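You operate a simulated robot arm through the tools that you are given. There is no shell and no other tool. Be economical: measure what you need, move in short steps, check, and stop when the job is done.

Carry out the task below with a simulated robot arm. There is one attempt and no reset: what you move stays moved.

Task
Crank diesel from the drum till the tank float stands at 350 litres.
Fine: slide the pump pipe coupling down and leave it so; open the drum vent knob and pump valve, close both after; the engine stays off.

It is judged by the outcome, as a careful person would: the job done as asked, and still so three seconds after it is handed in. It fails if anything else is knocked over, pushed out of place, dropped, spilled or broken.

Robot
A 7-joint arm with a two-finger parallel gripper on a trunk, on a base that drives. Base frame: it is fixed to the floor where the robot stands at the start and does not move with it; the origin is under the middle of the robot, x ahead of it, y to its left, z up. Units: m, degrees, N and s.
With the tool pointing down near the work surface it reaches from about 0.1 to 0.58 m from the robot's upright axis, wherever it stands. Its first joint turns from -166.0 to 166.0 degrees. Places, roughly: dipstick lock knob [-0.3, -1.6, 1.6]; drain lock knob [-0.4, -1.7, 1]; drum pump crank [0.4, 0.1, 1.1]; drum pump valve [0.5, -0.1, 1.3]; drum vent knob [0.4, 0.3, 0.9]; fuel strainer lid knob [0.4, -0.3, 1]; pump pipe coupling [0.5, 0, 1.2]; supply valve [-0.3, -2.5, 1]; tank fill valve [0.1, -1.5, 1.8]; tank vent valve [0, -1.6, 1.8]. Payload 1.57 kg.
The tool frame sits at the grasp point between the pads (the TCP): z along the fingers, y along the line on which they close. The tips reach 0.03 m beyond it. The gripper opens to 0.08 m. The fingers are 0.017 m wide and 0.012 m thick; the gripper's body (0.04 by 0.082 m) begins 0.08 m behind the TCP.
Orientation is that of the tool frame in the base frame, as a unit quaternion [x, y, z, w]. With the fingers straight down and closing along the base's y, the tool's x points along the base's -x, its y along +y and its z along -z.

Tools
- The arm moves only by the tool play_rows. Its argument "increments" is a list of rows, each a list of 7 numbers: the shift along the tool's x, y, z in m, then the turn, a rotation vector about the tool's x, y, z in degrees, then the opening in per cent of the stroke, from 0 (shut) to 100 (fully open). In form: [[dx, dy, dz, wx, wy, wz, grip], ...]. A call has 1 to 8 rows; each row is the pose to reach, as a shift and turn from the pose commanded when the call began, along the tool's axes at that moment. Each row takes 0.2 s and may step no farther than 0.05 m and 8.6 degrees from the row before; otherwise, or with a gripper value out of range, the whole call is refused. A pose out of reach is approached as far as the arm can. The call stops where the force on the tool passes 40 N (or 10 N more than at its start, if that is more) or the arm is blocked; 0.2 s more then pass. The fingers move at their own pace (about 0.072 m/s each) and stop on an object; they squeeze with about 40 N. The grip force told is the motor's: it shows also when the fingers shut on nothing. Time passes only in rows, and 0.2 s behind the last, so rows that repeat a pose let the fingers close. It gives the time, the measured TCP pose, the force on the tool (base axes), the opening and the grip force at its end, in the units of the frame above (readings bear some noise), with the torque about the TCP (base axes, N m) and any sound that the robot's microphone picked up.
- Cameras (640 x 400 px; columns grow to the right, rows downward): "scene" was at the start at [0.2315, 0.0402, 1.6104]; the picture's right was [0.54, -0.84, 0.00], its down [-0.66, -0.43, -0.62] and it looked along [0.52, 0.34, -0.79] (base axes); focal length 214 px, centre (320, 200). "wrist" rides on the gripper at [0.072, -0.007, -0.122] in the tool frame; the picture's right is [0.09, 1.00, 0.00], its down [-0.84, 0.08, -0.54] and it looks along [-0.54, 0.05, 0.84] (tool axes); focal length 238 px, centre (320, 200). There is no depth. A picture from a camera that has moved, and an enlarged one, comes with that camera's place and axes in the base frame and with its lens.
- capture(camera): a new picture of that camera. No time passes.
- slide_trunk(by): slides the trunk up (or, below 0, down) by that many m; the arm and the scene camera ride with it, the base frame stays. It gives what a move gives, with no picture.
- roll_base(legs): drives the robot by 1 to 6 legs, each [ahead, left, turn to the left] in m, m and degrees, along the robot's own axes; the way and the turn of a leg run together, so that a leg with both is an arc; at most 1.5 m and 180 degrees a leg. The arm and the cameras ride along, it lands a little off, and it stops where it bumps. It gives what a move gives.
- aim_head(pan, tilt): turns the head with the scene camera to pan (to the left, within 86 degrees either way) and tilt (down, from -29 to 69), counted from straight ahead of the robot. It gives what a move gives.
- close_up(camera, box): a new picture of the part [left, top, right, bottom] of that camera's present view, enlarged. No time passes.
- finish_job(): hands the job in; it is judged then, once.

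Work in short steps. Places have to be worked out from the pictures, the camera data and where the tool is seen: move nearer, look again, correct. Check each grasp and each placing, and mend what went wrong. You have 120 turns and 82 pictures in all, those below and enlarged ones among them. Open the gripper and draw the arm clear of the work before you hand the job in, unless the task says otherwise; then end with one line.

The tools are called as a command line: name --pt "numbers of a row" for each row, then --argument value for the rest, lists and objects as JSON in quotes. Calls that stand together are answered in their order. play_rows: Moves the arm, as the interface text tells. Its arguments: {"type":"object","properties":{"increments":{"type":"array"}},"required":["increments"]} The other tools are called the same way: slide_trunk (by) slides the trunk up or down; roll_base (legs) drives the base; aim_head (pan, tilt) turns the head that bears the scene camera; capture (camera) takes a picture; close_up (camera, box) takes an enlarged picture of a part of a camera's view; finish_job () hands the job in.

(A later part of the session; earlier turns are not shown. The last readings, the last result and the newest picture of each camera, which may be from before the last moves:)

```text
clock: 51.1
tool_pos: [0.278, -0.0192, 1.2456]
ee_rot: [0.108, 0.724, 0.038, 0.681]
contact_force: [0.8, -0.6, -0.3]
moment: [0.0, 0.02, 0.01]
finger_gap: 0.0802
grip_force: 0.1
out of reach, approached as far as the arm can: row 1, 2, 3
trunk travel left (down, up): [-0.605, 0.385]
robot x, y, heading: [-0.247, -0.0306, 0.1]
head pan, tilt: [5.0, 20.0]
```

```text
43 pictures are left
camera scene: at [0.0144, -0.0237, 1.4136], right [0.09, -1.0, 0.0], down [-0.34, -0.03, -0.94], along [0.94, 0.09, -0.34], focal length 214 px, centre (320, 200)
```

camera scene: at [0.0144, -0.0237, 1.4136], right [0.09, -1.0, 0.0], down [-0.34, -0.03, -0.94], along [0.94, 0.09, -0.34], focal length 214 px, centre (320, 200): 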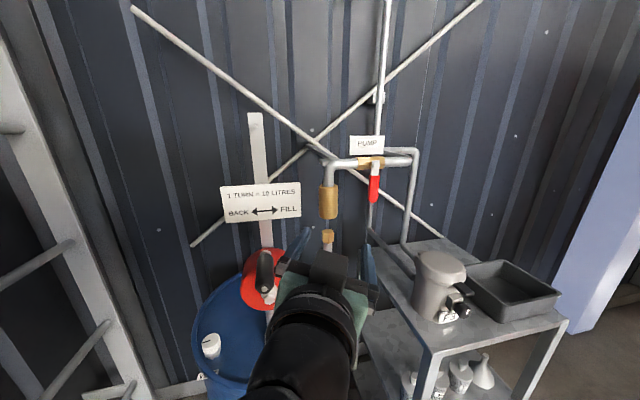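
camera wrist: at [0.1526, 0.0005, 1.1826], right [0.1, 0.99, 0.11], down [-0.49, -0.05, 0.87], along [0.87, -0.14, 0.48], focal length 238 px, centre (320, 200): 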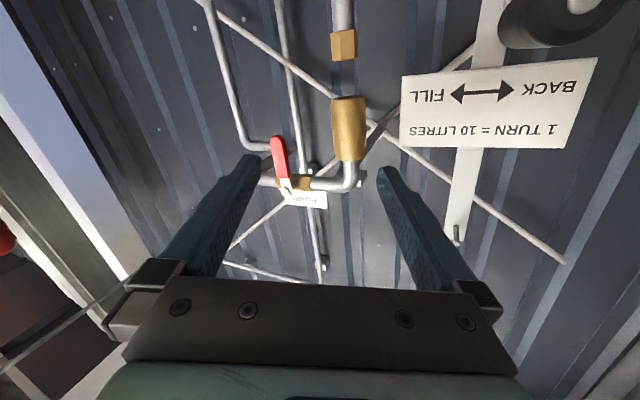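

The horizontal tool pose is at a wrist limit here. A nose-down tilt of about 30° works equally well on the sleeve, so I tilt to that and level the roll.

play_rows --pt "0 0 0 -1.3 7.5 -2.9 100" --pt "0 0 0 -2.7 15 -5.8 100" --pt "0 0 0 -4 22.5 -8.7 100" --pt "0 0 0 -5.5 30 -11.6 100" --pt "0 0 0 -5.5 30 -11.6 100"

```text
clock: 52.3
tool_pos: [0.2791, 0.0005, 1.2475]
ee_rot: [-0.048, 0.873, 0.045, 0.484]
contact_force: [0.6, -0.3, 0.1]
moment: [0.0, -0.03, 0.0]
finger_gap: 0.0799
grip_force: 0.1
trunk travel left (down, up): [-0.605, 0.385]
robot x, y, heading: [-0.2467, -0.0369, 0.1]
head pan, tilt: [5.0, 20.0]
```

Orientation is now ~32° nose-down. I advance to about 5 cm short of the sleeve and look.

play_rows --pt "-0.02 -0.005 0.03 0 0 0 100" --pt "-0.04 -0.01 0.06 0 0 0 100" --pt "-0.06 -0.015 0.09 0 0 0 100" --pt "-0.06 -0.015 0.09 0 0 0 100"

capture --camera "wrist"

capture --camera "scene"

```text
clock: 53.5
tool_pos: [0.3905, -0.0294, 1.2362]
ee_rot: [-0.025, 0.879, 0.036, 0.474]
contact_force: [1.0, 0.7, 0.5]
moment: [-0.01, -0.02, -0.02]
finger_gap: 0.0796
grip_force: 0.0
trunk travel left (down, up): [-0.605, 0.385]
robot x, y, heading: [-0.2466, -0.032, 0.4]
head pan, tilt: [5.0, 20.0]
stopped in row 4: the arm was blocked; the commanded pose is now the measured one
```

```text
42 pictures are left
camera wrist: at [0.2491, -0.0474, 1.2435], right [-0.13, 0.99, -0.04], down [0.0, 0.04, 1.0], along [0.99, 0.13, -0.01], focal length 238 px, centre (320, 200)
```

wrist: 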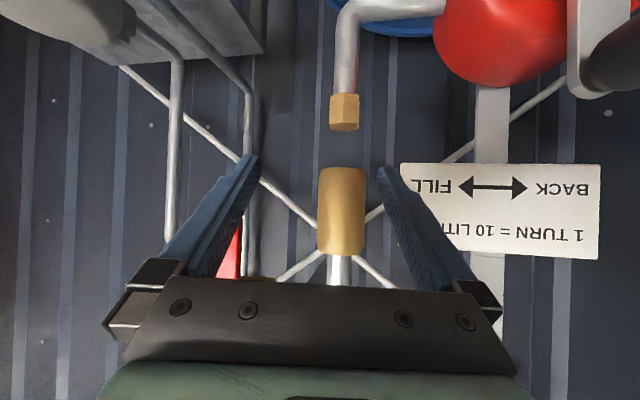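

```text
41 pictures are left
camera scene: at [0.0151, -0.0239, 1.4134], right [0.09, -1.0, 0.0], down [-0.34, -0.03, -0.94], along [0.94, 0.09, -0.34], focal length 214 px, centre (320, 200)
```

scene: 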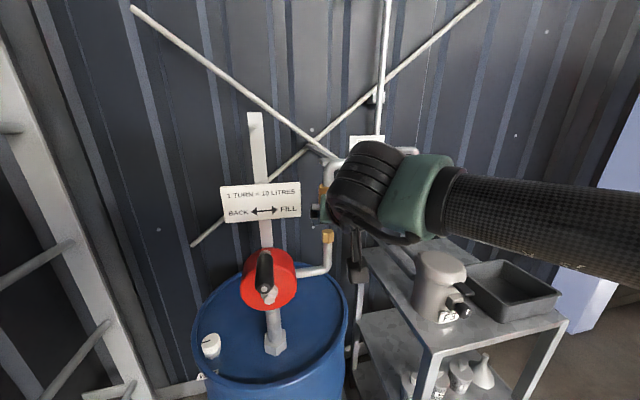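

The sleeve at (0.443, -0.004, 1.25) lies between the fingers; the arm halted without contact force (arm limit). I use the base for the remaining (0.05, 0.025).

roll_base --legs '[[0, 0.026, 0], [0.05, 0, 0]]'

capture --camera "wrist"

```text
clock: 54.8
tool_pos: [0.4412, -0.0008, 1.2363]
ee_rot: [-0.026, 0.879, 0.036, 0.474]
contact_force: [0.8, -0.2, -0.5]
moment: [0.0, 0.0, 0.01]
finger_gap: 0.0801
grip_force: 0.1
trunk travel left (down, up): [-0.605, 0.385]
robot x, y, heading: [-0.1993, -0.0068, 0.2]
head pan, tilt: [5.0, 20.0]
```

```text
40 pictures are left
camera wrist: at [0.3, -0.0195, 1.2434], right [-0.13, 0.99, -0.04], down [0.0, 0.04, 1.0], along [0.99, 0.13, -0.01], focal length 238 px, centre (320, 200)
```

wrist: 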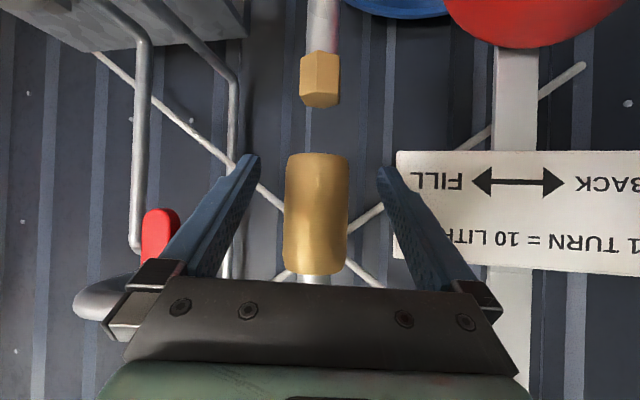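

The sleeve is centred between the fingers. Close on it.

play_rows --pt "0 0 0 0 0 0 60" --pt "0 0 0 0 0 0 40" --pt "0 0 0 0 0 0 25" --pt "0 0 0 0 0 0 25"

play_rows --pt "0.0067 0 0.0044 0 0 0 25" --pt "0.0134 -0.0006 0.0088 0 0 0 25" --pt "0.02 -0.001 0.0131 0 0 0 25" --pt "0.0267 -0.0012 0.0175 0 0 0 25" --pt "0.0267 -0.0012 0.0175 0 0 0 25"

capture --camera "wrist"

```text
clock: 55.8
tool_pos: [0.4397, -0.0016, 1.2369]
ee_rot: [-0.025, 0.879, 0.036, 0.475]
contact_force: [-2.9, -3.0, -0.9]
moment: [-0.89, 0.27, -0.44]
finger_gap: 0.0405
grip_force: 45.1
trunk travel left (down, up): [-0.605, 0.385]
robot x, y, heading: [-0.1951, -0.0038, 0.1]
head pan, tilt: [5.0, 20.0]
```

```text
clock: 57.0
tool_pos: [0.4397, -0.0031, 1.2046]
ee_rot: [-0.026, 0.879, 0.036, 0.475]
contact_force: [-1.2, -9.0, 1.0]
moment: [-1.4, -1.4, -0.24]
finger_gap: 0.0401
grip_force: 44.5
trunk travel left (down, up): [-0.605, 0.385]
robot x, y, heading: [-0.1928, -0.0012, 0.1]
head pan, tilt: [5.0, 20.0]
```

```text
39 pictures are left
camera wrist: at [0.2984, -0.0211, 1.2114], right [-0.13, 0.99, -0.04], down [0.0, 0.04, 1.0], along [0.99, 0.13, -0.01], focal length 238 px, centre (320, 200)
```

wrist: 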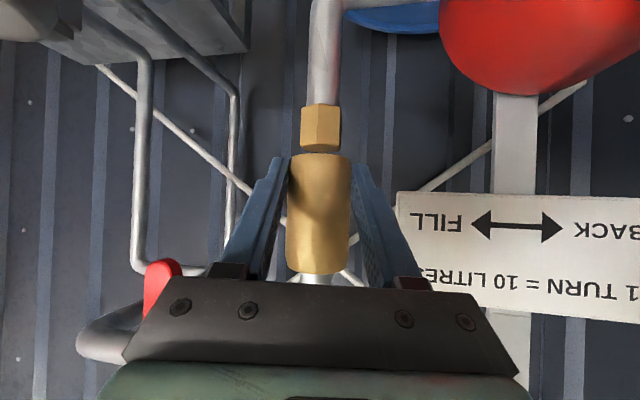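

The sleeve slides with the hand by 32 mm. I continue down until it stops over the lower fitting.

play_rows --pt "0.0067 0 0.0044 0 0 0 25" --pt "0.0134 0 0.0088 0 0 0 25" --pt "0.02 0 0.0131 0 0 0 25" --pt "0.0267 0 0.0175 0 0 0 25" --pt "0.0334 0 0.0219 0 0 0 25" --pt "0.0334 0 0.0219 0 0 0 25"

capture --camera "wrist"

```text
clock: 58.1
tool_pos: [0.4391, -0.0016, 1.1831]
ee_rot: [-0.027, 0.873, 0.034, 0.486]
contact_force: [-18.6, -5.3, 13.4]
moment: [-0.86, 0.73, -0.62]
finger_gap: 0.0399
grip_force: 45.1
trunk travel left (down, up): [-0.605, 0.385]
robot x, y, heading: [-0.1925, -0.0067, 0.2]
head pan, tilt: [5.0, 20.0]
stopped in row 5: the force on the tool passed its limit at 41 N (the readings are from after the stop); the commanded pose is now the measured one
```

```text
38 pictures are left
camera wrist: at [0.2981, -0.0208, 1.1867], right [-0.13, 0.99, -0.05], down [-0.03, 0.04, 1.0], along [0.99, 0.13, 0.02], focal length 238 px, centre (320, 200)
```

wrist: 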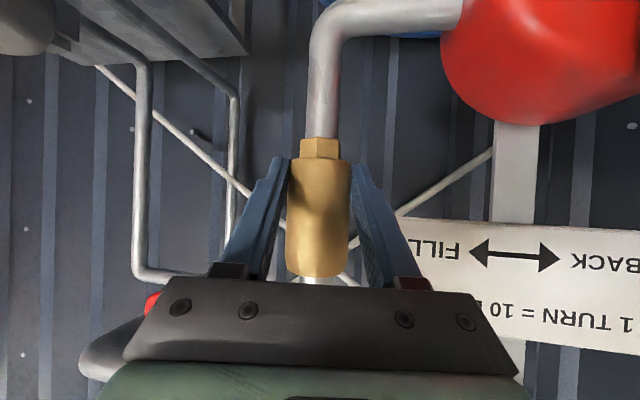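

It stopped hard after 54 mm, over the lower fitting. One more gentle push to confirm it is the end stop.

play_rows --pt "0.003 0 0.002 0 0 0 25" --pt "0.007 0 0.0045 0 0 0 25" --pt "0.01 0 0.0065 0 0 0 25" --pt "0.0 0 0.0 0 0 0 25"

```text
clock: 59.1
tool_pos: [0.4415, -0.0021, 1.1798]
ee_rot: [-0.027, 0.874, 0.035, 0.483]
contact_force: [-10.2, -7.6, 9.7]
moment: [-0.86, -1.25, -0.29]
finger_gap: 0.0403
grip_force: 44.9
trunk travel left (down, up): [-0.605, 0.385]
robot x, y, heading: [-0.1931, -0.0072, 0.2]
head pan, tilt: [5.0, 20.0]
```

The stop is confirmed and the sleeve is down. I release and back away, then view the valve.

play_rows --pt "0 0 0 0 0 0 60" --pt "0 0 0 0 0 0 80" --pt "0 0 0 0 0 0 80"

roll_base --legs '[[-0.12, 0, 0]]'

slide_trunk --by 0.09

capture --camera "wrist"

```text
clock: 59.9
tool_pos: [0.444, -0.0018, 1.1789]
ee_rot: [-0.027, 0.874, 0.036, 0.484]
contact_force: [1.3, 0.1, 0.1]
moment: [-0.01, 0.01, 0.02]
finger_gap: 0.0638
grip_force: 0.0
trunk travel left (down, up): [-0.605, 0.385]
robot x, y, heading: [-0.1961, -0.0034, 0.4]
head pan, tilt: [5.0, 20.0]
```

```text
clock: 61.1
tool_pos: [0.3273, -0.0025, 1.1792]
ee_rot: [-0.027, 0.874, 0.035, 0.484]
contact_force: [0.1, 0.1, 0.1]
moment: [0.03, 0.02, -0.03]
finger_gap: 0.064
grip_force: 0.0
trunk travel left (down, up): [-0.605, 0.385]
robot x, y, heading: [-0.3139, -0.0084, 0.3]
head pan, tilt: [5.0, 20.0]
```

```text
clock: 62.4
tool_pos: [0.3279, -0.0022, 1.2694]
ee_rot: [-0.028, 0.874, 0.036, 0.483]
contact_force: [-0.9, 0.7, -0.3]
moment: [-0.01, -0.01, -0.01]
finger_gap: 0.0641
grip_force: 0.1
trunk travel left (down, up): [-0.695, 0.295]
robot x, y, heading: [-0.3122, -0.0075, 0.6]
head pan, tilt: [5.0, 20.0]
```

```text
37 pictures are left
camera wrist: at [0.1871, -0.0203, 1.2729], right [-0.13, 0.99, -0.04], down [-0.02, 0.04, 1.0], along [0.99, 0.13, 0.01], focal length 238 px, centre (320, 200)
```

wrist: 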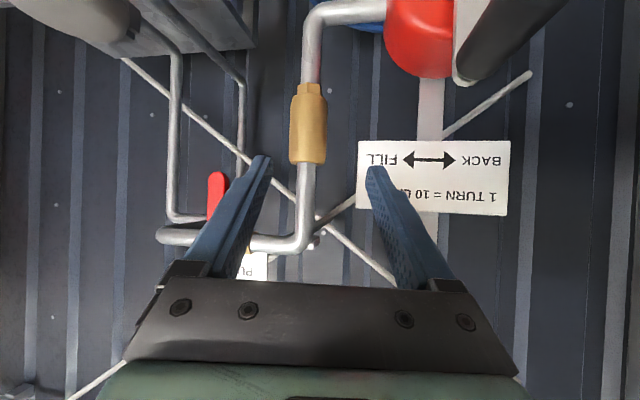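

Coupling is down. Next I close the fingers to use as a pusher and place them left of the lever, by base and trunk moves.

play_rows --pt "0 0 0 0 0 0 40" --pt "0 0 0 0 0 0 0" --pt "0 0 0 0 0 0 0" --pt "0 0 0 0 0 0 0"

slide_trunk --by 0.016

roll_base --legs '[[0, -0.048, -0.5], [0.08, 0, 0]]'

capture --camera "wrist"

```text
clock: 63.4
tool_pos: [0.3282, -0.0004, 1.2689]
ee_rot: [-0.028, 0.874, 0.036, 0.483]
contact_force: [-0.1, -0.2, -0.3]
moment: [-0.02, 0.03, 0.0]
finger_gap: 0.0
grip_force: 21.2
trunk travel left (down, up): [-0.695, 0.295]
robot x, y, heading: [-0.314, -0.0085, 0.0]
head pan, tilt: [5.0, 20.0]
```

```text
clock: 64.0
tool_pos: [0.3273, -0.0014, 1.2857]
ee_rot: [-0.028, 0.874, 0.036, 0.483]
contact_force: [-1.2, 0.0, 0.2]
moment: [-0.02, 0.03, 0.01]
finger_gap: 0.0
grip_force: 20.8
trunk travel left (down, up): [-0.711, 0.279]
robot x, y, heading: [-0.3127, -0.0069, 0.2]
head pan, tilt: [5.0, 20.0]
```

```text
clock: 65.6
tool_pos: [0.4075, -0.055, 1.2844]
ee_rot: [-0.024, 0.874, 0.033, 0.484]
contact_force: [0.2, 0.4, 0.1]
moment: [0.0, -0.04, -0.02]
finger_gap: 0.0002
grip_force: 21.2
trunk travel left (down, up): [-0.711, 0.279]
robot x, y, heading: [-0.2317, -0.0517, -0.3]
head pan, tilt: [5.0, 20.0]
```

```text
36 pictures are left
camera wrist: at [0.2672, -0.0723, 1.2888], right [-0.12, 0.99, -0.04], down [-0.02, 0.04, 1.0], along [0.99, 0.12, 0.01], focal length 238 px, centre (320, 200)
```

wrist: 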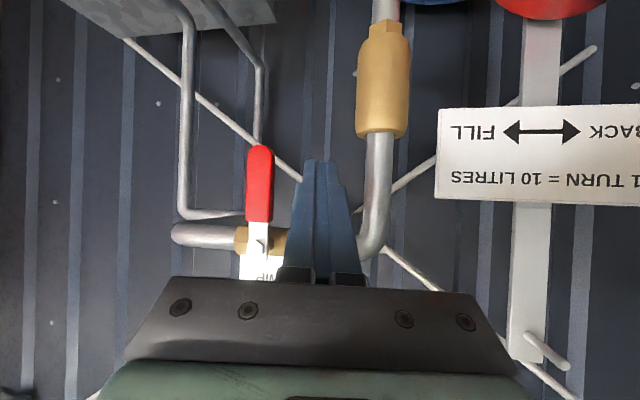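

The fingers are between the pipe and the lever. I go 4 cm ahead and push the lever to the right gently.

roll_base --legs '[[0.042, 0, 0]]'

play_rows --pt "0 -0.012 0 0 0 0 0" --pt "0 -0.024 -0.001 0 0 0 0" --pt "0 -0.036 -0.002 0 0 0 0" --pt "0 -0.046 -0.003 0 0 0 0" --pt "0 -0.046 -0.003 0 0 0 0"

capture --camera "wrist"

```text
clock: 66.5
tool_pos: [0.4492, -0.0548, 1.2843]
ee_rot: [-0.023, 0.874, 0.033, 0.484]
contact_force: [0.6, -0.1, 0.0]
moment: [0.0, 0.01, -0.01]
finger_gap: 0.0
grip_force: 21.5
trunk travel left (down, up): [-0.711, 0.279]
robot x, y, heading: [-0.1899, -0.0555, -0.2]
head pan, tilt: [5.0, 20.0]
```

```text
clock: 67.7
tool_pos: [0.4495, -0.1016, 1.2849]
ee_rot: [-0.025, 0.874, 0.033, 0.484]
contact_force: [-1.1, 3.7, -1.2]
moment: [-0.02, 0.02, 0.03]
finger_gap: 0.0
grip_force: 21.2
trunk travel left (down, up): [-0.711, 0.279]
robot x, y, heading: [-0.1938, -0.0538, -0.4]
head pan, tilt: [5.0, 20.0]
```

```text
35 pictures are left
camera wrist: at [0.3083, -0.1191, 1.2888], right [-0.12, 0.99, -0.04], down [-0.02, 0.04, 1.0], along [0.99, 0.12, 0.01], focal length 238 px, centre (320, 200)
```

wrist: 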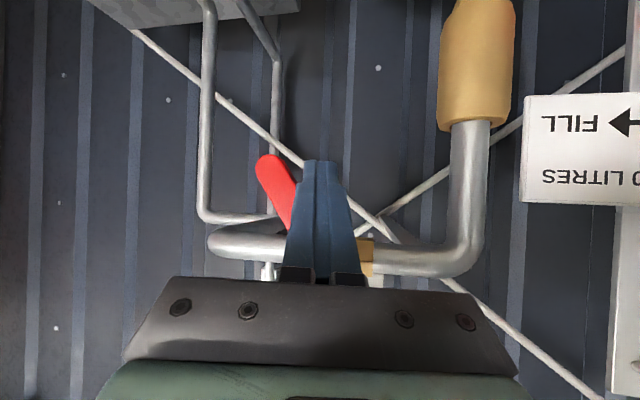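

The lever swings right as wanted (about 30°). I follow its arc round and up to horizontal.

play_rows --pt "-0.001 -0.014 -0.002 0 0 0 0" --pt "-0.0022 -0.0278 -0.0039 0 0 0 0" --pt "-0.0065 -0.036 -0.0075 0 0 0 0" --pt "-0.0122 -0.0424 -0.0114 0 0 0 0" --pt "-0.0215 -0.047 -0.0177 0 0 0 0" --pt "-0.0265 -0.0468 -0.0208 0 0 0 0" --pt "-0.0265 -0.0468 -0.0208 0 0 0 0"

capture --camera "wrist"

```text
clock: 69.3
tool_pos: [0.4501, -0.1502, 1.3157]
ee_rot: [-0.021, 0.875, 0.031, 0.483]
contact_force: [-4.5, -2.5, -6.1]
moment: [-0.08, 0.11, -0.12]
finger_gap: 0.0001
grip_force: 21.1
trunk travel left (down, up): [-0.711, 0.279]
robot x, y, heading: [-0.1883, -0.0571, -0.3]
head pan, tilt: [5.0, 20.0]
```

```text
34 pictures are left
camera wrist: at [0.3089, -0.168, 1.3199], right [-0.12, 0.99, -0.04], down [-0.02, 0.04, 1.0], along [0.99, 0.12, 0.01], focal length 238 px, centre (320, 200)
```

wrist: 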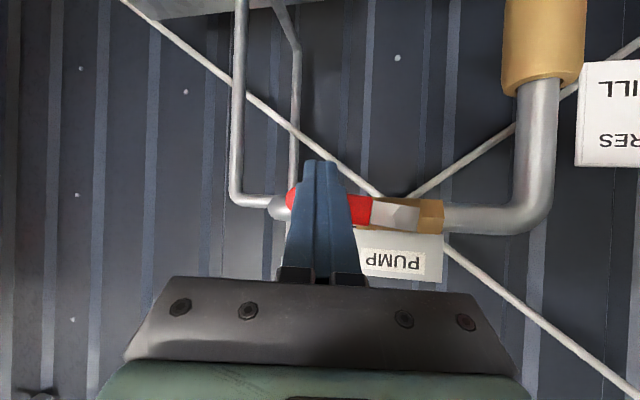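

The lever is nearly along the pipe, a few degrees short. I push up a little more.

play_rows --pt "-0.004 0 -0.0025 0 0 0 0" --pt "-0.008 0 -0.005 0 0 0 0" --pt "-0.0105 0 -0.0065 0 0 0 0" --pt "-0.0105 0 -0.0065 0 0 0 0"

close_up --camera "wrist" --box '[240, 130, 580, 290]'

```text
clock: 70.3
tool_pos: [0.4503, -0.1506, 1.3207]
ee_rot: [-0.023, 0.877, 0.033, 0.478]
contact_force: [-7.7, 1.7, -28.9]
moment: [-0.21, 0.52, 0.18]
finger_gap: 0.0002
grip_force: 21.0
trunk travel left (down, up): [-0.711, 0.279]
robot x, y, heading: [-0.1929, -0.0519, -0.2]
head pan, tilt: [5.0, 20.0]
```

```text
1.88 times, centred on (410, 210) of wrist
camera zoom: at [0.3088, -0.1674, 1.3281], right [-0.12, 0.99, -0.04], down [-0.01, 0.04, 1.0], along [0.99, 0.12, 0.0], focal length 449 px, centre (151, 181)
```

zoom: 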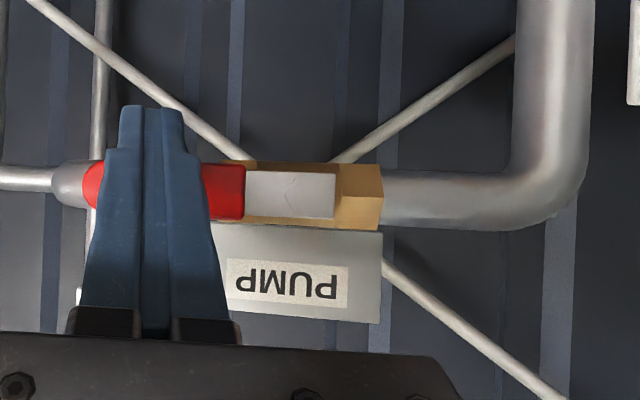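

The valve is open and at its stop. I lower the finger off the lever, withdraw, and lower the trunk towards crank height.

play_rows --pt "0.01 0 0.006 0 0 0 0" --pt "0.025 0 0.016 0 0 0 0" --pt "0.03 0 0.02 0 0 0 0"

roll_base --legs '[[-0.22, 0, 0]]'

slide_trunk --by -0.13

roll_base --legs '[[0, 0.1, 0]]'

capture --camera "wrist"

capture --camera "scene"

```text
clock: 71.1
tool_pos: [0.4521, -0.1483, 1.2935]
ee_rot: [-0.025, 0.873, 0.034, 0.486]
contact_force: [0.2, 0.4, -0.5]
moment: [0.02, 0.0, -0.02]
finger_gap: 0.0001
grip_force: 21.7
trunk travel left (down, up): [-0.711, 0.279]
robot x, y, heading: [-0.1938, -0.0553, 0.0]
head pan, tilt: [5.0, 20.0]
```

```text
clock: 72.8
tool_pos: [0.2296, -0.1466, 1.2922]
ee_rot: [-0.025, 0.874, 0.034, 0.484]
contact_force: [0.1, -0.6, -1.0]
moment: [-0.02, 0.01, 0.03]
finger_gap: 0.0
grip_force: 21.5
trunk travel left (down, up): [-0.711, 0.279]
robot x, y, heading: [-0.4134, -0.052, -0.3]
head pan, tilt: [5.0, 20.0]
```

```text
clock: 74.4
tool_pos: [0.2304, -0.1457, 1.1635]
ee_rot: [-0.024, 0.874, 0.034, 0.485]
contact_force: [-0.1, -0.7, -0.6]
moment: [-0.03, -0.01, 0.02]
finger_gap: 0.0001
grip_force: 21.2
trunk travel left (down, up): [-0.581, 0.409]
robot x, y, heading: [-0.4111, -0.0545, -0.2]
head pan, tilt: [5.0, 20.0]
```

```text
clock: 75.5
tool_pos: [0.2317, -0.0465, 1.1621]
ee_rot: [-0.025, 0.874, 0.034, 0.483]
contact_force: [-1.0, 0.3, 0.1]
moment: [0.0, -0.02, -0.03]
finger_gap: 0.0
grip_force: 21.6
trunk travel left (down, up): [-0.581, 0.409]
robot x, y, heading: [-0.4088, 0.0461, 0.1]
head pan, tilt: [5.0, 20.0]
```

```text
32 pictures are left
camera wrist: at [0.09, -0.0651, 1.1671], right [-0.12, 0.99, -0.04], down [-0.02, 0.04, 1.0], along [0.99, 0.13, 0.01], focal length 238 px, centre (320, 200)
```

wrist: 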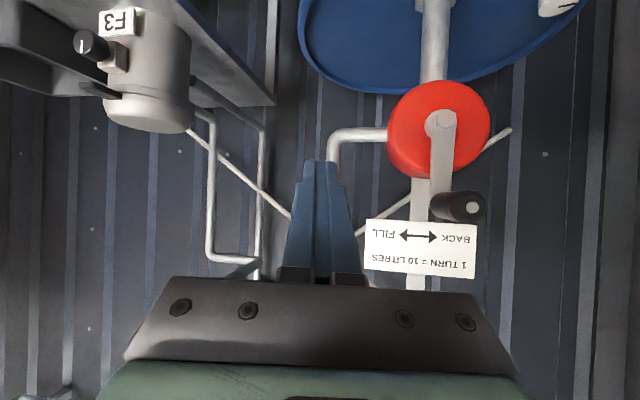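

```text
31 pictures are left
camera scene: at [-0.151, 0.0526, 1.3895], right [0.09, -1.0, 0.0], down [-0.34, -0.03, -0.94], along [0.94, 0.08, -0.34], focal length 214 px, centre (320, 200)
```

scene: 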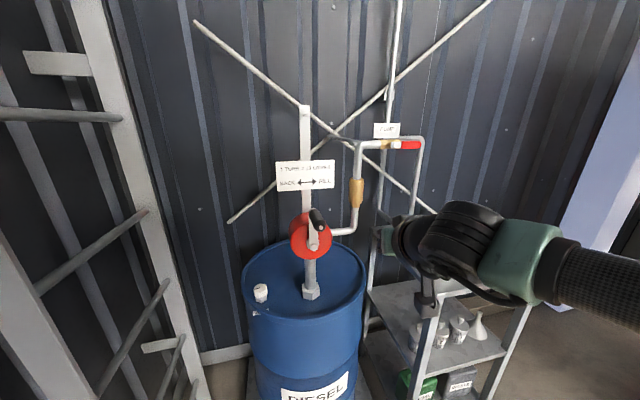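

I zoom both cameras on the crank to refine its axis.

close_up --camera "wrist" --box '[380, 70, 500, 240]'

close_up --camera "scene" --box '[280, 200, 345, 265]'

```text
2.35 times, centred on (440, 155) of wrist
camera zoom: at [0.09, -0.0651, 1.1671], right [-0.12, 0.99, -0.04], down [-0.02, 0.04, 1.0], along [0.99, 0.13, 0.01], focal length 561 px, centre (38, 306)
```

zoom: 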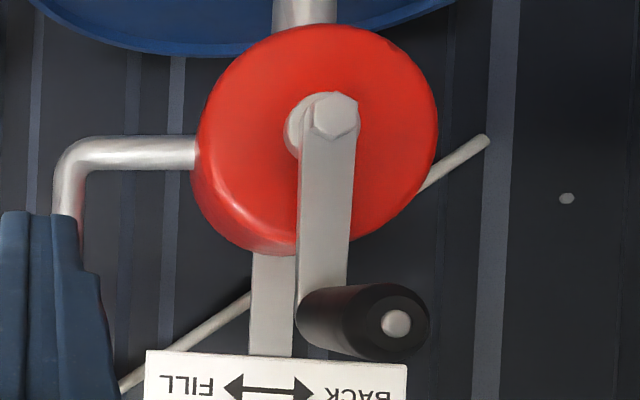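

```text
6.15 times, centred on (312, 232) of scene
camera zoom: at [-0.151, 0.0526, 1.3895], right [0.09, -1.0, 0.0], down [-0.34, -0.03, -0.94], along [0.94, 0.08, -0.34], focal length 1320 px, centre (366, 0)
```

zoom: 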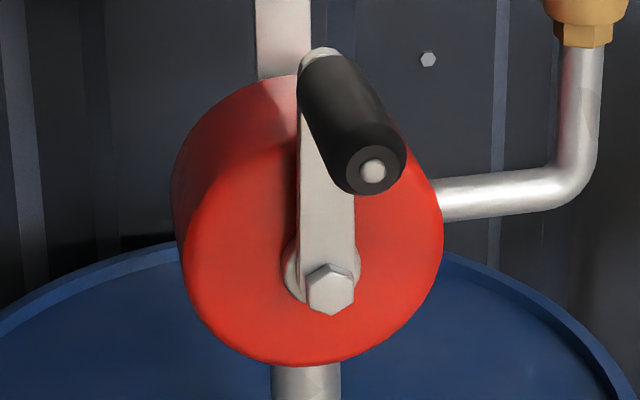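

Refined: the handle runs from (0.346, 0.110, 1.171) to tip (0.270, 0.086, 1.171), and the axis is yawed about 18° at height 1.073, radius about 0.098. I open, yaw the tool to match, and line up behind the handle with the arm retracted.

play_rows --pt "0.0107 0.0244 -0.0205 -2 0 -1.3 40" --pt "0.0213 0.0488 -0.041 -4 0.1 -2.5 80" --pt "0.032 0.0732 -0.0614 -6.1 0.2 -3.8 80" --pt "0.0426 0.0976 -0.082 -8.2 0.3 -5 80" --pt "0.0533 0.122 -0.1024 -10.2 0.4 -6.3 80" --pt "0.0533 0.122 -0.1024 -10.2 0.4 -6.3 80"

roll_base --legs '[[0.1, 0, 0]]'

capture --camera "wrist"

```text
clock: 76.9
tool_pos: [0.1069, 0.0655, 1.1752]
ee_rot: [-0.115, 0.867, 0.084, 0.478]
contact_force: [0.3, 0.0, 0.5]
moment: [0.04, 0.0, -0.01]
finger_gap: 0.0641
grip_force: 0.0
trunk travel left (down, up): [-0.581, 0.409]
robot x, y, heading: [-0.4114, 0.0466, 0.3]
head pan, tilt: [5.0, 20.0]
```

```text
clock: 78.1
tool_pos: [0.2085, 0.0659, 1.176]
ee_rot: [-0.116, 0.867, 0.085, 0.477]
contact_force: [-0.1, 0.2, -0.4]
moment: [0.01, 0.03, 0.0]
finger_gap: 0.064
grip_force: 0.0
trunk travel left (down, up): [-0.581, 0.409]
robot x, y, heading: [-0.3083, 0.0444, 0.0]
head pan, tilt: [5.0, 20.0]
```

```text
28 pictures are left
camera wrist: at [0.0751, 0.0185, 1.179], right [-0.33, 0.94, -0.04], down [-0.03, 0.03, 1.0], along [0.94, 0.33, 0.01], focal length 238 px, centre (320, 200)
```

wrist: 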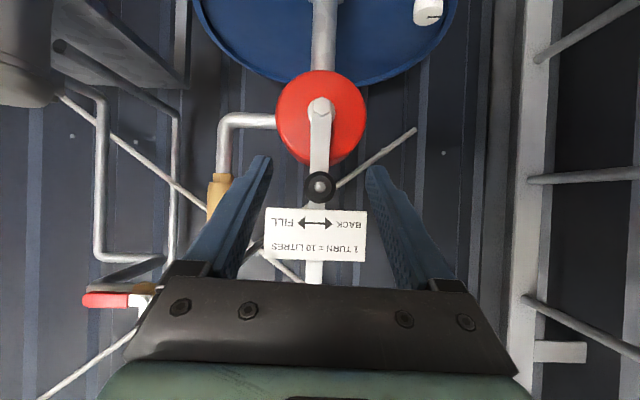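

Perfect end-on alignment. I lower the trunk 0.1 and raise the arm equally so the crank circle is centred in the arm's height range, then drive onto the handle.

slide_trunk --by -0.1

play_rows --pt "-0.025 0.001 -0.017 0 0 0 80" --pt "-0.05 0.002 -0.033 0 0 0 80" --pt "-0.0825 0.003 -0.053 0 0 0 80" --pt "-0.0825 0.003 -0.053 0 0 0 80"

roll_base --legs '[[0.06, 0.02, 0]]'

capture --camera "wrist"

```text
clock: 79.4
tool_pos: [0.2095, 0.0656, 1.075]
ee_rot: [-0.116, 0.866, 0.085, 0.478]
contact_force: [0.0, -1.3, 0.0]
moment: [0.0, 0.01, 0.01]
finger_gap: 0.064
grip_force: 0.0
trunk travel left (down, up): [-0.481, 0.509]
robot x, y, heading: [-0.3155, 0.046, -0.4]
head pan, tilt: [5.0, 20.0]
```

```text
clock: 80.4
tool_pos: [0.2063, 0.0704, 1.1562]
ee_rot: [-0.12, 0.872, 0.101, 0.463]
contact_force: [-0.6, 0.2, -1.4]
moment: [-0.02, 0.01, 0.0]
finger_gap: 0.0641
grip_force: 0.0
trunk travel left (down, up): [-0.481, 0.509]
robot x, y, heading: [-0.3111, 0.0428, 0.1]
head pan, tilt: [5.0, 20.0]
```

```text
clock: 81.4
tool_pos: [0.2675, 0.0881, 1.1563]
ee_rot: [-0.117, 0.873, 0.101, 0.463]
contact_force: [0.5, -0.6, -0.5]
moment: [-0.01, -0.01, -0.01]
finger_gap: 0.0641
grip_force: 0.0
trunk travel left (down, up): [-0.481, 0.509]
robot x, y, heading: [-0.2533, 0.0687, -0.4]
head pan, tilt: [5.0, 20.0]
```

```text
27 pictures are left
camera wrist: at [0.1342, 0.0403, 1.164], right [-0.35, 0.94, -0.01], down [0.01, 0.01, 1.0], along [0.94, 0.35, -0.01], focal length 238 px, centre (320, 200)
```

wrist: 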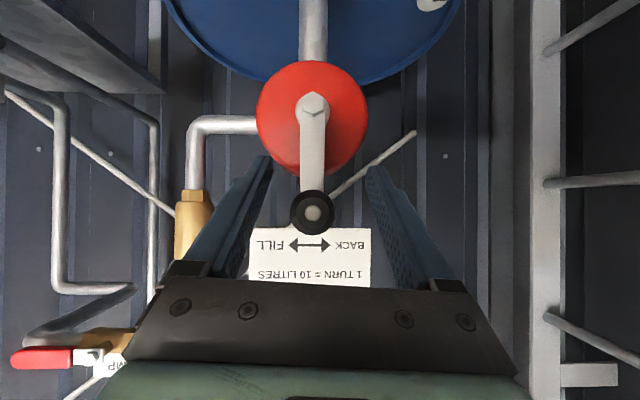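

The arm lagged at its upper limit, so I raise the trunk slightly and then slide the fingers over the handle with the arm and grip.

slide_trunk --by 0.03

play_rows --pt "-0.004 -0.0015 0.019 0 0 0 80" --pt "-0.0087 -0.003 0.0382 0 0 0 80" --pt "-0.0087 -0.003 0.0382 0 0 0 50" --pt "-0.0087 -0.003 0.0382 0 0 0 20" --pt "-0.0087 -0.003 0.0382 0 0 0 10" --pt "-0.0087 -0.003 0.0382 0 0 0 10"

capture --camera "wrist"

```text
clock: 82.1
tool_pos: [0.2666, 0.0889, 1.1869]
ee_rot: [-0.117, 0.873, 0.101, 0.463]
contact_force: [0.4, -0.9, -0.1]
moment: [-0.01, -0.01, -0.01]
finger_gap: 0.064
grip_force: 0.0
trunk travel left (down, up): [-0.511, 0.479]
robot x, y, heading: [-0.2534, 0.0666, -0.3]
head pan, tilt: [5.0, 20.0]
```

```text
clock: 83.5
tool_pos: [0.3019, 0.0986, 1.1734]
ee_rot: [-0.117, 0.872, 0.1, 0.464]
contact_force: [3.0, -2.1, 1.7]
moment: [0.07, -0.14, 0.58]
finger_gap: 0.0297
grip_force: 40.2
trunk travel left (down, up): [-0.511, 0.479]
robot x, y, heading: [-0.2548, 0.067, -0.1]
head pan, tilt: [5.0, 20.0]
```

```text
26 pictures are left
camera wrist: at [0.169, 0.0492, 1.1803], right [-0.35, 0.94, -0.01], down [0.0, 0.01, 1.0], along [0.94, 0.35, -0.01], focal length 238 px, centre (320, 200)
```

wrist: 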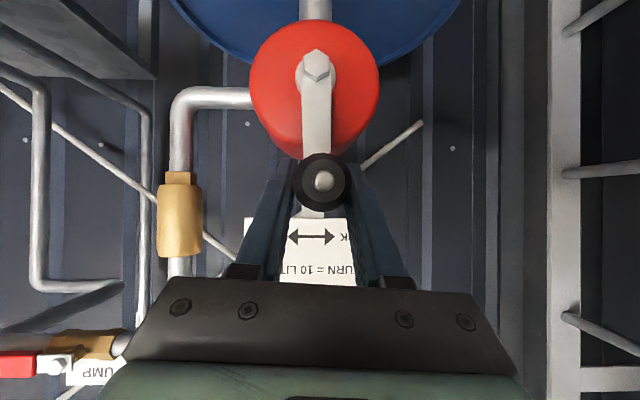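

Good grip on the handle (30 mm). I crank slowly through the first 60° towards FILL.

play_rows --pt "0.0002 -0.0171 0.0003 0 0 0 10" --pt "0.0028 -0.0338 0.0023 0 0 0 10" --pt "0.0078 -0.0498 0.0059 0 0 0 10" --pt "0.015 -0.0644 0.0109 0 0 0 10" --pt "0.0243 -0.0772 0.0172 0 0 0 10" --pt "0.0353 -0.0879 0.0246 0 0 0 10" --pt "0.0353 -0.0879 0.0246 0 0 0 10"

capture --camera "wrist"

```text
clock: 85.1
tool_pos: [0.3294, 0.0144, 1.1244]
ee_rot: [-0.115, 0.873, 0.1, 0.463]
contact_force: [1.1, -12.8, 6.0]
moment: [0.08, -0.43, 0.98]
finger_gap: 0.03
grip_force: 40.0
trunk travel left (down, up): [-0.511, 0.479]
robot x, y, heading: [-0.2528, 0.0636, 0.1]
head pan, tilt: [5.0, 20.0]
```

```text
25 pictures are left
camera wrist: at [0.1958, -0.0342, 1.1317], right [-0.34, 0.94, -0.01], down [0.01, 0.01, 1.0], along [0.94, 0.34, -0.01], focal length 238 px, centre (320, 200)
```

wrist: 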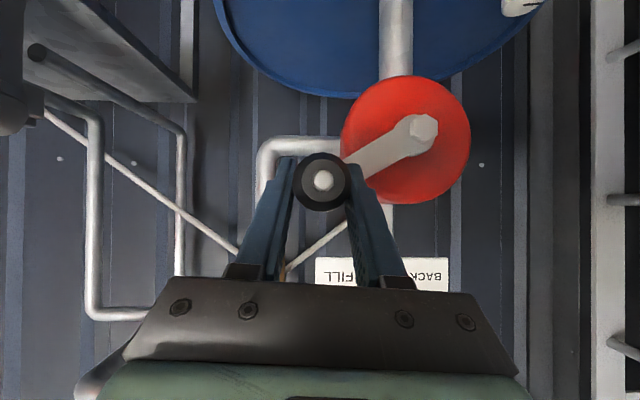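

It turns smoothly; the radius is nearer 0.101. Continue to 140°.

play_rows --pt "0.0277 -0.0169 0.0186 0 0 0 10" --pt "0.0568 -0.0193 0.0378 0 0 0 10" --pt "0.085 -0.0096 0.0563 0 0 0 10" --pt "0.1089 0.0111 0.0718 0 0 0 10"

```text
clock: 86.1
tool_pos: [0.3209, 0.0397, 0.9933]
ee_rot: [-0.118, 0.873, 0.102, 0.463]
contact_force: [-8.8, -1.7, 1.8]
moment: [-0.32, 1.14, 0.58]
finger_gap: 0.0298
grip_force: 39.8
trunk travel left (down, up): [-0.511, 0.479]
robot x, y, heading: [-0.2548, 0.0637, 0.0]
head pan, tilt: [5.0, 20.0]
```

Tracking well. Continue 140°→300°.

play_rows --pt "0.0165 0.0291 0.0105 0 0 0 10" --pt "0.0238 0.0631 0.0148 0 0 0 10" --pt "0.021 0.0979 0.0124 0 0 0 10" --pt "0.0083 0.1294 0.0036 0 0 0 10" --pt "-0.0126 0.1537 -0.0105 0 0 0 10" --pt "-0.0393 0.168 -0.0284 0 0 0 10" --pt "-0.0685 0.1704 -0.0477 0 0 0 10" --pt "-0.0966 0.1606 -0.0662 0 0 0 10"

capture --camera "wrist"

```text
clock: 87.9
tool_pos: [0.2759, 0.1816, 1.1215]
ee_rot: [-0.116, 0.874, 0.1, 0.461]
contact_force: [5.3, -11.2, -10.9]
moment: [-0.06, 0.1, 0.88]
finger_gap: 0.0302
grip_force: 39.5
trunk travel left (down, up): [-0.511, 0.479]
robot x, y, heading: [-0.2507, 0.0601, 0.1]
head pan, tilt: [5.0, 20.0]
```

```text
24 pictures are left
camera wrist: at [0.1425, 0.1313, 1.1287], right [-0.34, 0.94, -0.01], down [0.01, 0.01, 1.0], along [0.94, 0.34, -0.02], focal length 238 px, centre (320, 200)
```

wrist: 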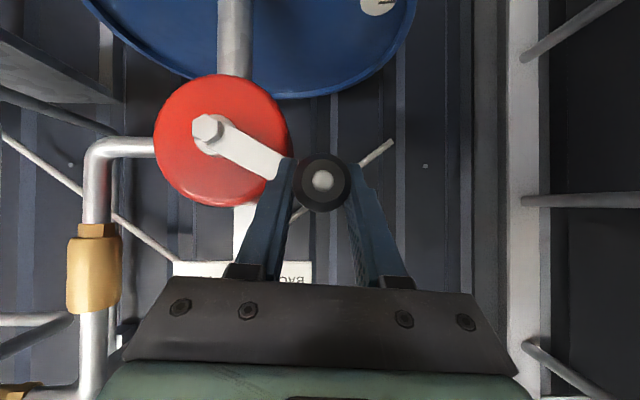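

Cranking is clean. Continue 300°→460° (one full turn passed on the way).

play_rows --pt "-0.0238 -0.0207 -0.0154 0 0 0 10" --pt "-0.0403 -0.0498 -0.026 0 0 0 10" --pt "-0.0476 -0.0838 -0.0303 0 0 0 10" --pt "-0.0447 -0.1186 -0.0279 0 0 0 10" --pt "-0.0322 -0.1501 -0.0191 0 0 0 10" --pt "-0.0112 -0.1745 -0.0049 0 0 0 10" --pt "0.0155 -0.1886 0.013 0 0 0 10" --pt "0.0446 -0.191 0.0323 0 0 0 10"

aim_head --pan -86 --tilt -5

capture --camera "scene"

```text
clock: 89.7
tool_pos: [0.3329, 0.0028, 1.0534]
ee_rot: [-0.117, 0.873, 0.1, 0.463]
contact_force: [-1.7, -5.1, 1.0]
moment: [0.0, -0.07, 0.9]
finger_gap: 0.03
grip_force: 39.2
trunk travel left (down, up): [-0.511, 0.479]
robot x, y, heading: [-0.2532, 0.0608, -0.2]
head pan, tilt: [5.0, 20.0]
```

```text
clock: 91.4
tool_pos: [0.3332, 0.003, 1.0549]
ee_rot: [-0.117, 0.872, 0.101, 0.464]
contact_force: [-3.6, -7.6, -4.2]
moment: [-0.33, 0.98, 0.88]
finger_gap: 0.0297
grip_force: 39.7
trunk travel left (down, up): [-0.511, 0.479]
robot x, y, heading: [-0.2543, 0.0639, -0.2]
head pan, tilt: [-85.9, -5.0]
```

```text
23 pictures are left
camera scene: at [-0.0775, -0.0245, 1.3595], right [-1.0, -0.07, 0.0], down [0.01, -0.09, -1.0], along [0.07, -0.99, 0.09], focal length 214 px, centre (320, 200)
```

scene: 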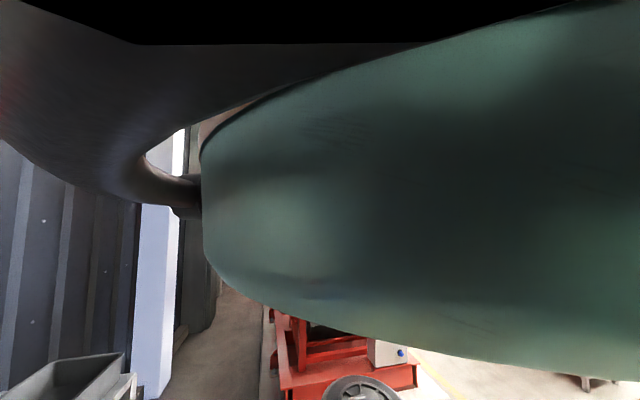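

The gauge is hidden by the arm from here. I'll crank to exactly 3.0 turns and then check the float. Next, 460°→620°.

play_rows --pt "0.0283 0.0098 0.0185 0 0 0 10" --pt "0.052 0.0304 0.034 0 0 0 10" --pt "0.0686 0.0595 0.0444 0 0 0 10" --pt "0.0759 0.0935 0.0488 0 0 0 10" --pt "0.073 0.1283 0.0464 0 0 0 10" --pt "0.0603 0.1598 0.0376 0 0 0 10" --pt "0.0395 0.1842 0.0234 0 0 0 10" --pt "0.0127 0.1984 0.0056 0 0 0 10"

```text
clock: 93.2
tool_pos: [0.2726, 0.1909, 1.0556]
ee_rot: [-0.115, 0.873, 0.1, 0.464]
contact_force: [5.6, -14.5, -1.6]
moment: [0.11, -0.45, 1.02]
finger_gap: 0.0303
grip_force: 39.7
trunk travel left (down, up): [-0.511, 0.479]
robot x, y, heading: [-0.2533, 0.0604, -0.3]
head pan, tilt: [-85.9, -5.0]
```

Good. 620°→780°.

play_rows --pt "-0.0291 0.0024 -0.0193 0 0 0 10" --pt "-0.0574 -0.0074 -0.0378 0 0 0 10" --pt "-0.0812 -0.028 -0.0533 0 0 0 10" --pt "-0.0977 -0.0572 -0.0637 0 0 0 10" --pt "-0.105 -0.0911 -0.0681 0 0 0 10" --pt "-0.1021 -0.126 -0.0657 0 0 0 10" --pt "-0.0895 -0.1574 -0.0569 0 0 0 10" --pt "-0.0686 -0.1818 -0.0427 0 0 0 10"

```text
clock: 95.0
tool_pos: [0.3288, 0.0146, 1.1249]
ee_rot: [-0.117, 0.871, 0.1, 0.467]
contact_force: [-2.1, -3.4, 1.9]
moment: [0.26, -0.79, 0.97]
finger_gap: 0.0298
grip_force: 39.8
trunk travel left (down, up): [-0.511, 0.479]
robot x, y, heading: [-0.2515, 0.068, -0.2]
head pan, tilt: [-85.9, -5.0]
```

780°→940°.

play_rows --pt "0.0267 -0.0142 0.0179 0 0 0 10" --pt "0.0558 -0.0166 0.0372 0 0 0 10" --pt "0.084 -0.0069 0.0557 0 0 0 10" --pt "0.1078 0.0138 0.0711 0 0 0 10" --pt "0.1244 0.0429 0.0816 0 0 0 10" --pt "0.1316 0.0769 0.086 0 0 0 10" --pt "0.1288 0.1117 0.0835 0 0 0 10" --pt "0.1162 0.1432 0.0748 0 0 0 10"

```text
clock: 96.8
tool_pos: [0.2827, 0.1562, 0.9973]
ee_rot: [-0.115, 0.872, 0.099, 0.466]
contact_force: [-0.6, -12.6, 7.6]
moment: [0.03, -0.11, 1.15]
finger_gap: 0.0302
grip_force: 39.5
trunk travel left (down, up): [-0.511, 0.479]
robot x, y, heading: [-0.252, 0.067, -0.2]
head pan, tilt: [-85.9, -5.0]
```

940°→1080° (3.0 turns, handle at the top).

play_rows --pt "-0.021 0.0243 -0.0142 0 0 0 10" --pt "-0.0476 0.0386 -0.032 0 0 0 10" --pt "-0.0768 0.041 -0.0513 0 0 0 10" --pt "-0.105 0.0312 -0.0699 0 0 0 10" --pt "-0.1288 0.0105 -0.0853 0 0 0 10" --pt "-0.1453 -0.0186 -0.0958 0 0 0 10" --pt "-0.1526 -0.0526 -0.1001 0 0 0 10" --pt "-0.1526 -0.0526 -0.1001 0 0 0 10"

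close_up --camera "wrist" --box '[220, 0, 420, 250]'

```text
clock: 98.6
tool_pos: [0.3017, 0.0995, 1.174]
ee_rot: [-0.119, 0.872, 0.102, 0.464]
contact_force: [1.5, 3.9, -0.5]
moment: [-0.15, 0.59, 1.08]
finger_gap: 0.0296
grip_force: 39.0
trunk travel left (down, up): [-0.511, 0.479]
robot x, y, heading: [-0.2511, 0.0635, -0.3]
head pan, tilt: [-85.9, -5.0]
```

```text
1.60 times, centred on (320, 125) of wrist
camera zoom: at [0.1684, 0.0498, 1.1813], right [-0.35, 0.94, -0.01], down [0.0, 0.01, 1.0], along [0.94, 0.35, -0.01], focal length 381 px, centre (320, 320)
```

zoom: 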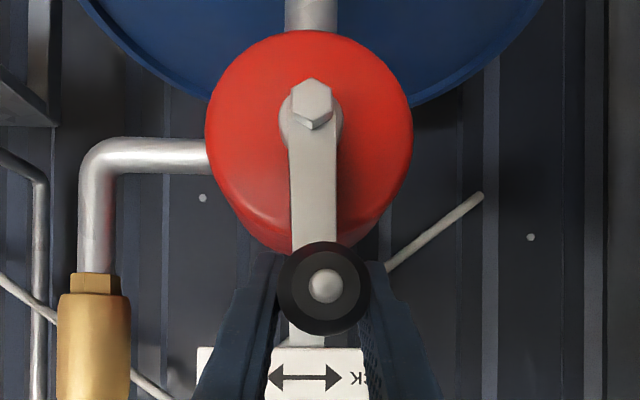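

Exactly three turns done. I release, back straight off the handle, raise the trunk, and turn so the wrist camera (which looks level) faces the tank gauge.

play_rows --pt "0 0 0 0 0 0 50" --pt "0 0 0 0 0 0 80" --pt "0 0 0 0 0 0 80"

roll_base --legs '[[-0.11, -0.036, 0]]'

slide_trunk --by 0.4

roll_base --legs '[[0, 0, -113]]'

capture --camera "wrist"

```text
clock: 99.4
tool_pos: [0.3009, 0.0982, 1.1743]
ee_rot: [-0.117, 0.872, 0.1, 0.464]
contact_force: [0.7, -0.5, 0.3]
moment: [0.0, 0.02, 0.01]
finger_gap: 0.0639
grip_force: 0.1
trunk travel left (down, up): [-0.511, 0.479]
robot x, y, heading: [-0.2486, 0.0636, -0.0]
head pan, tilt: [-85.9, -5.0]
```

```text
clock: 100.6
tool_pos: [0.1916, 0.0643, 1.1738]
ee_rot: [-0.118, 0.872, 0.101, 0.464]
contact_force: [0.0, 0.3, 0.5]
moment: [0.03, 0.01, -0.01]
finger_gap: 0.0641
grip_force: 0.1
trunk travel left (down, up): [-0.511, 0.479]
robot x, y, heading: [-0.3626, 0.0235, -0.1]
head pan, tilt: [-85.9, -5.0]
```

```text
clock: 104.4
tool_pos: [0.1919, 0.0632, 1.5726]
ee_rot: [-0.118, 0.872, 0.101, 0.464]
contact_force: [0.2, 0.2, -1.1]
moment: [-0.02, 0.02, 0.02]
finger_gap: 0.0639
grip_force: 0.0
trunk travel left (down, up): [-0.911, 0.079]
robot x, y, heading: [-0.3634, 0.0298, -0.0]
head pan, tilt: [-85.9, -5.0]
```

```text
clock: 109.6
tool_pos: [-0.5438, -0.4945, 1.5743]
ee_rot: [0.662, 0.581, -0.331, 0.34]
contact_force: [-0.2, 0.6, -0.3]
moment: [0.01, 0.0, 0.02]
finger_gap: 0.0641
grip_force: 0.1
trunk travel left (down, up): [-0.911, 0.079]
robot x, y, heading: [-0.3579, 0.0317, -112.8]
head pan, tilt: [-85.9, -5.0]
```

```text
21 pictures are left
camera wrist: at [-0.5378, -0.353, 1.581], right [1.0, -0.04, -0.01], down [0.01, -0.01, 1.0], along [-0.04, -1.0, -0.01], focal length 238 px, centre (320, 200)
```

wrist: 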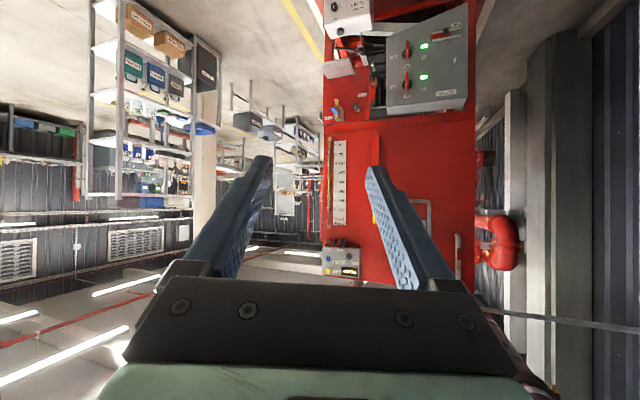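

close_up --camera "wrist" --box '[322, 195, 352, 230]'

```text
11.43 times, centred on (337, 212) of wrist
camera zoom: at [-0.5378, -0.353, 1.581], right [1.0, -0.04, -0.01], down [0.01, -0.01, 1.0], along [-0.04, -1.0, -0.01], focal length 2724 px, centre (126, 57)
```

zoom: 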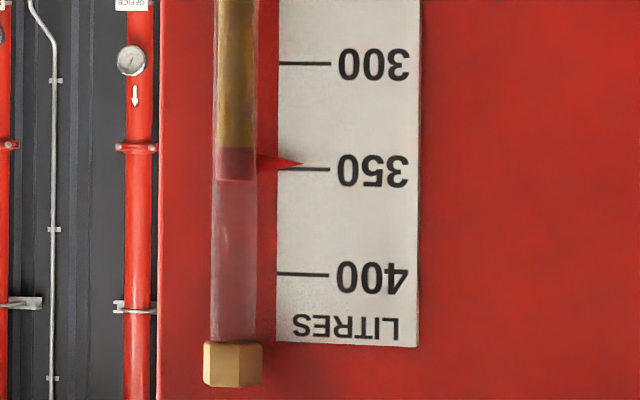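

The float reads about 347.5 L, consistent with 3 × 10 L from 317.5, so another quarter turn (2.5 L) reaches 350. I go back and regrip the handle.

roll_base --legs '[[0, 0, 112.8]]'

slide_trunk --by -0.4

capture --camera "wrist"

```text
clock: 114.7
tool_pos: [0.1919, 0.0761, 1.573]
ee_rot: [-0.127, 0.871, 0.105, 0.463]
contact_force: [0.5, 0.8, 0.2]
moment: [-0.02, 0.03, -0.01]
finger_gap: 0.0641
grip_force: 0.0
trunk travel left (down, up): [-0.911, 0.079]
robot x, y, heading: [-0.3599, 0.0297, 1.2]
head pan, tilt: [-85.9, -5.0]
```

```text
clock: 118.6
tool_pos: [0.1913, 0.0769, 1.1743]
ee_rot: [-0.128, 0.871, 0.106, 0.463]
contact_force: [-0.6, -0.5, -0.1]
moment: [0.02, 0.01, -0.02]
finger_gap: 0.0641
grip_force: 0.1
trunk travel left (down, up): [-0.511, 0.479]
robot x, y, heading: [-0.3625, 0.0285, 1.5]
head pan, tilt: [-85.9, -5.0]
```

```text
19 pictures are left
camera wrist: at [0.0597, 0.0244, 1.181], right [-0.37, 0.93, -0.01], down [0.0, 0.01, 1.0], along [0.93, 0.37, -0.01], focal length 238 px, centre (320, 200)
```

wrist: 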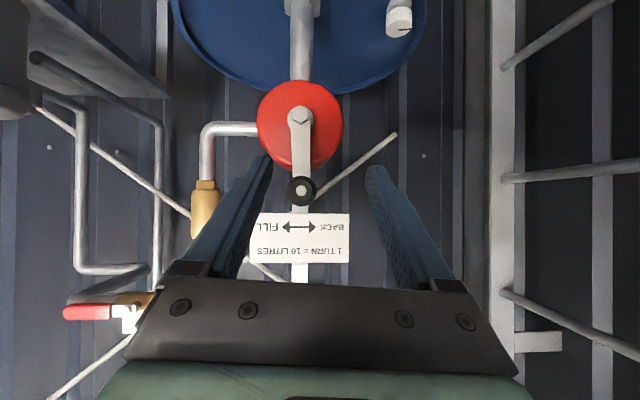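

roll_base --legs '[[0, 0, -1.5], [0.06, 0.019, 0]]'

```text
clock: 119.9
tool_pos: [0.2528, 0.0815, 1.1733]
ee_rot: [-0.117, 0.872, 0.1, 0.464]
contact_force: [0.2, 0.0, -0.4]
moment: [-0.01, 0.02, -0.01]
finger_gap: 0.0641
grip_force: 0.1
trunk travel left (down, up): [-0.511, 0.479]
robot x, y, heading: [-0.3015, 0.0475, -0.3]
head pan, tilt: [-85.9, -5.0]
```

Remaining offset is (0.049, 0.017); drive it and grip.

roll_base --legs '[[0.049, 0.017, 0]]'

play_rows --pt "0 0 0 0 0 0 50" --pt "0 0 0 0 0 0 20" --pt "0 0 0 0 0 0 10" --pt "0 0 0 0 0 0 10"

capture --camera "wrist"

```text
clock: 120.8
tool_pos: [0.3018, 0.098, 1.1731]
ee_rot: [-0.116, 0.873, 0.1, 0.463]
contact_force: [0.4, 0.7, 0.1]
moment: [0.0, -0.01, 0.0]
finger_gap: 0.0639
grip_force: 0.1
trunk travel left (down, up): [-0.511, 0.479]
robot x, y, heading: [-0.2504, 0.0671, -0.0]
head pan, tilt: [-85.9, -5.0]
```

```text
clock: 121.8
tool_pos: [0.2999, 0.0987, 1.1733]
ee_rot: [-0.117, 0.872, 0.101, 0.464]
contact_force: [-2.5, -0.6, -0.5]
moment: [-0.1, 0.21, 1.26]
finger_gap: 0.0297
grip_force: 39.2
trunk travel left (down, up): [-0.511, 0.479]
robot x, y, heading: [-0.2532, 0.0633, -0.2]
head pan, tilt: [-85.9, -5.0]
```

```text
18 pictures are left
camera wrist: at [0.1676, 0.0489, 1.181], right [-0.35, 0.94, -0.01], down [0.0, 0.01, 1.0], along [0.94, 0.35, -0.01], focal length 238 px, centre (320, 200)
```

wrist: 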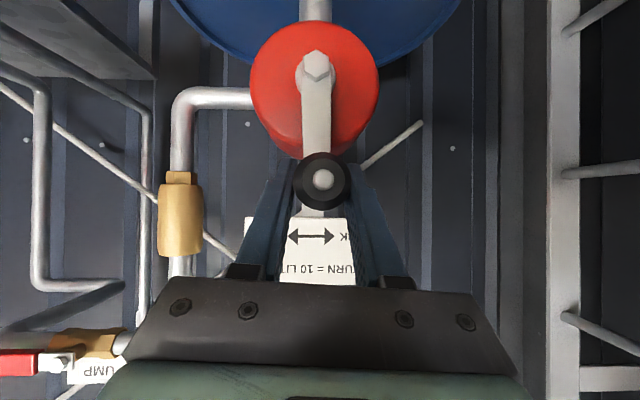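

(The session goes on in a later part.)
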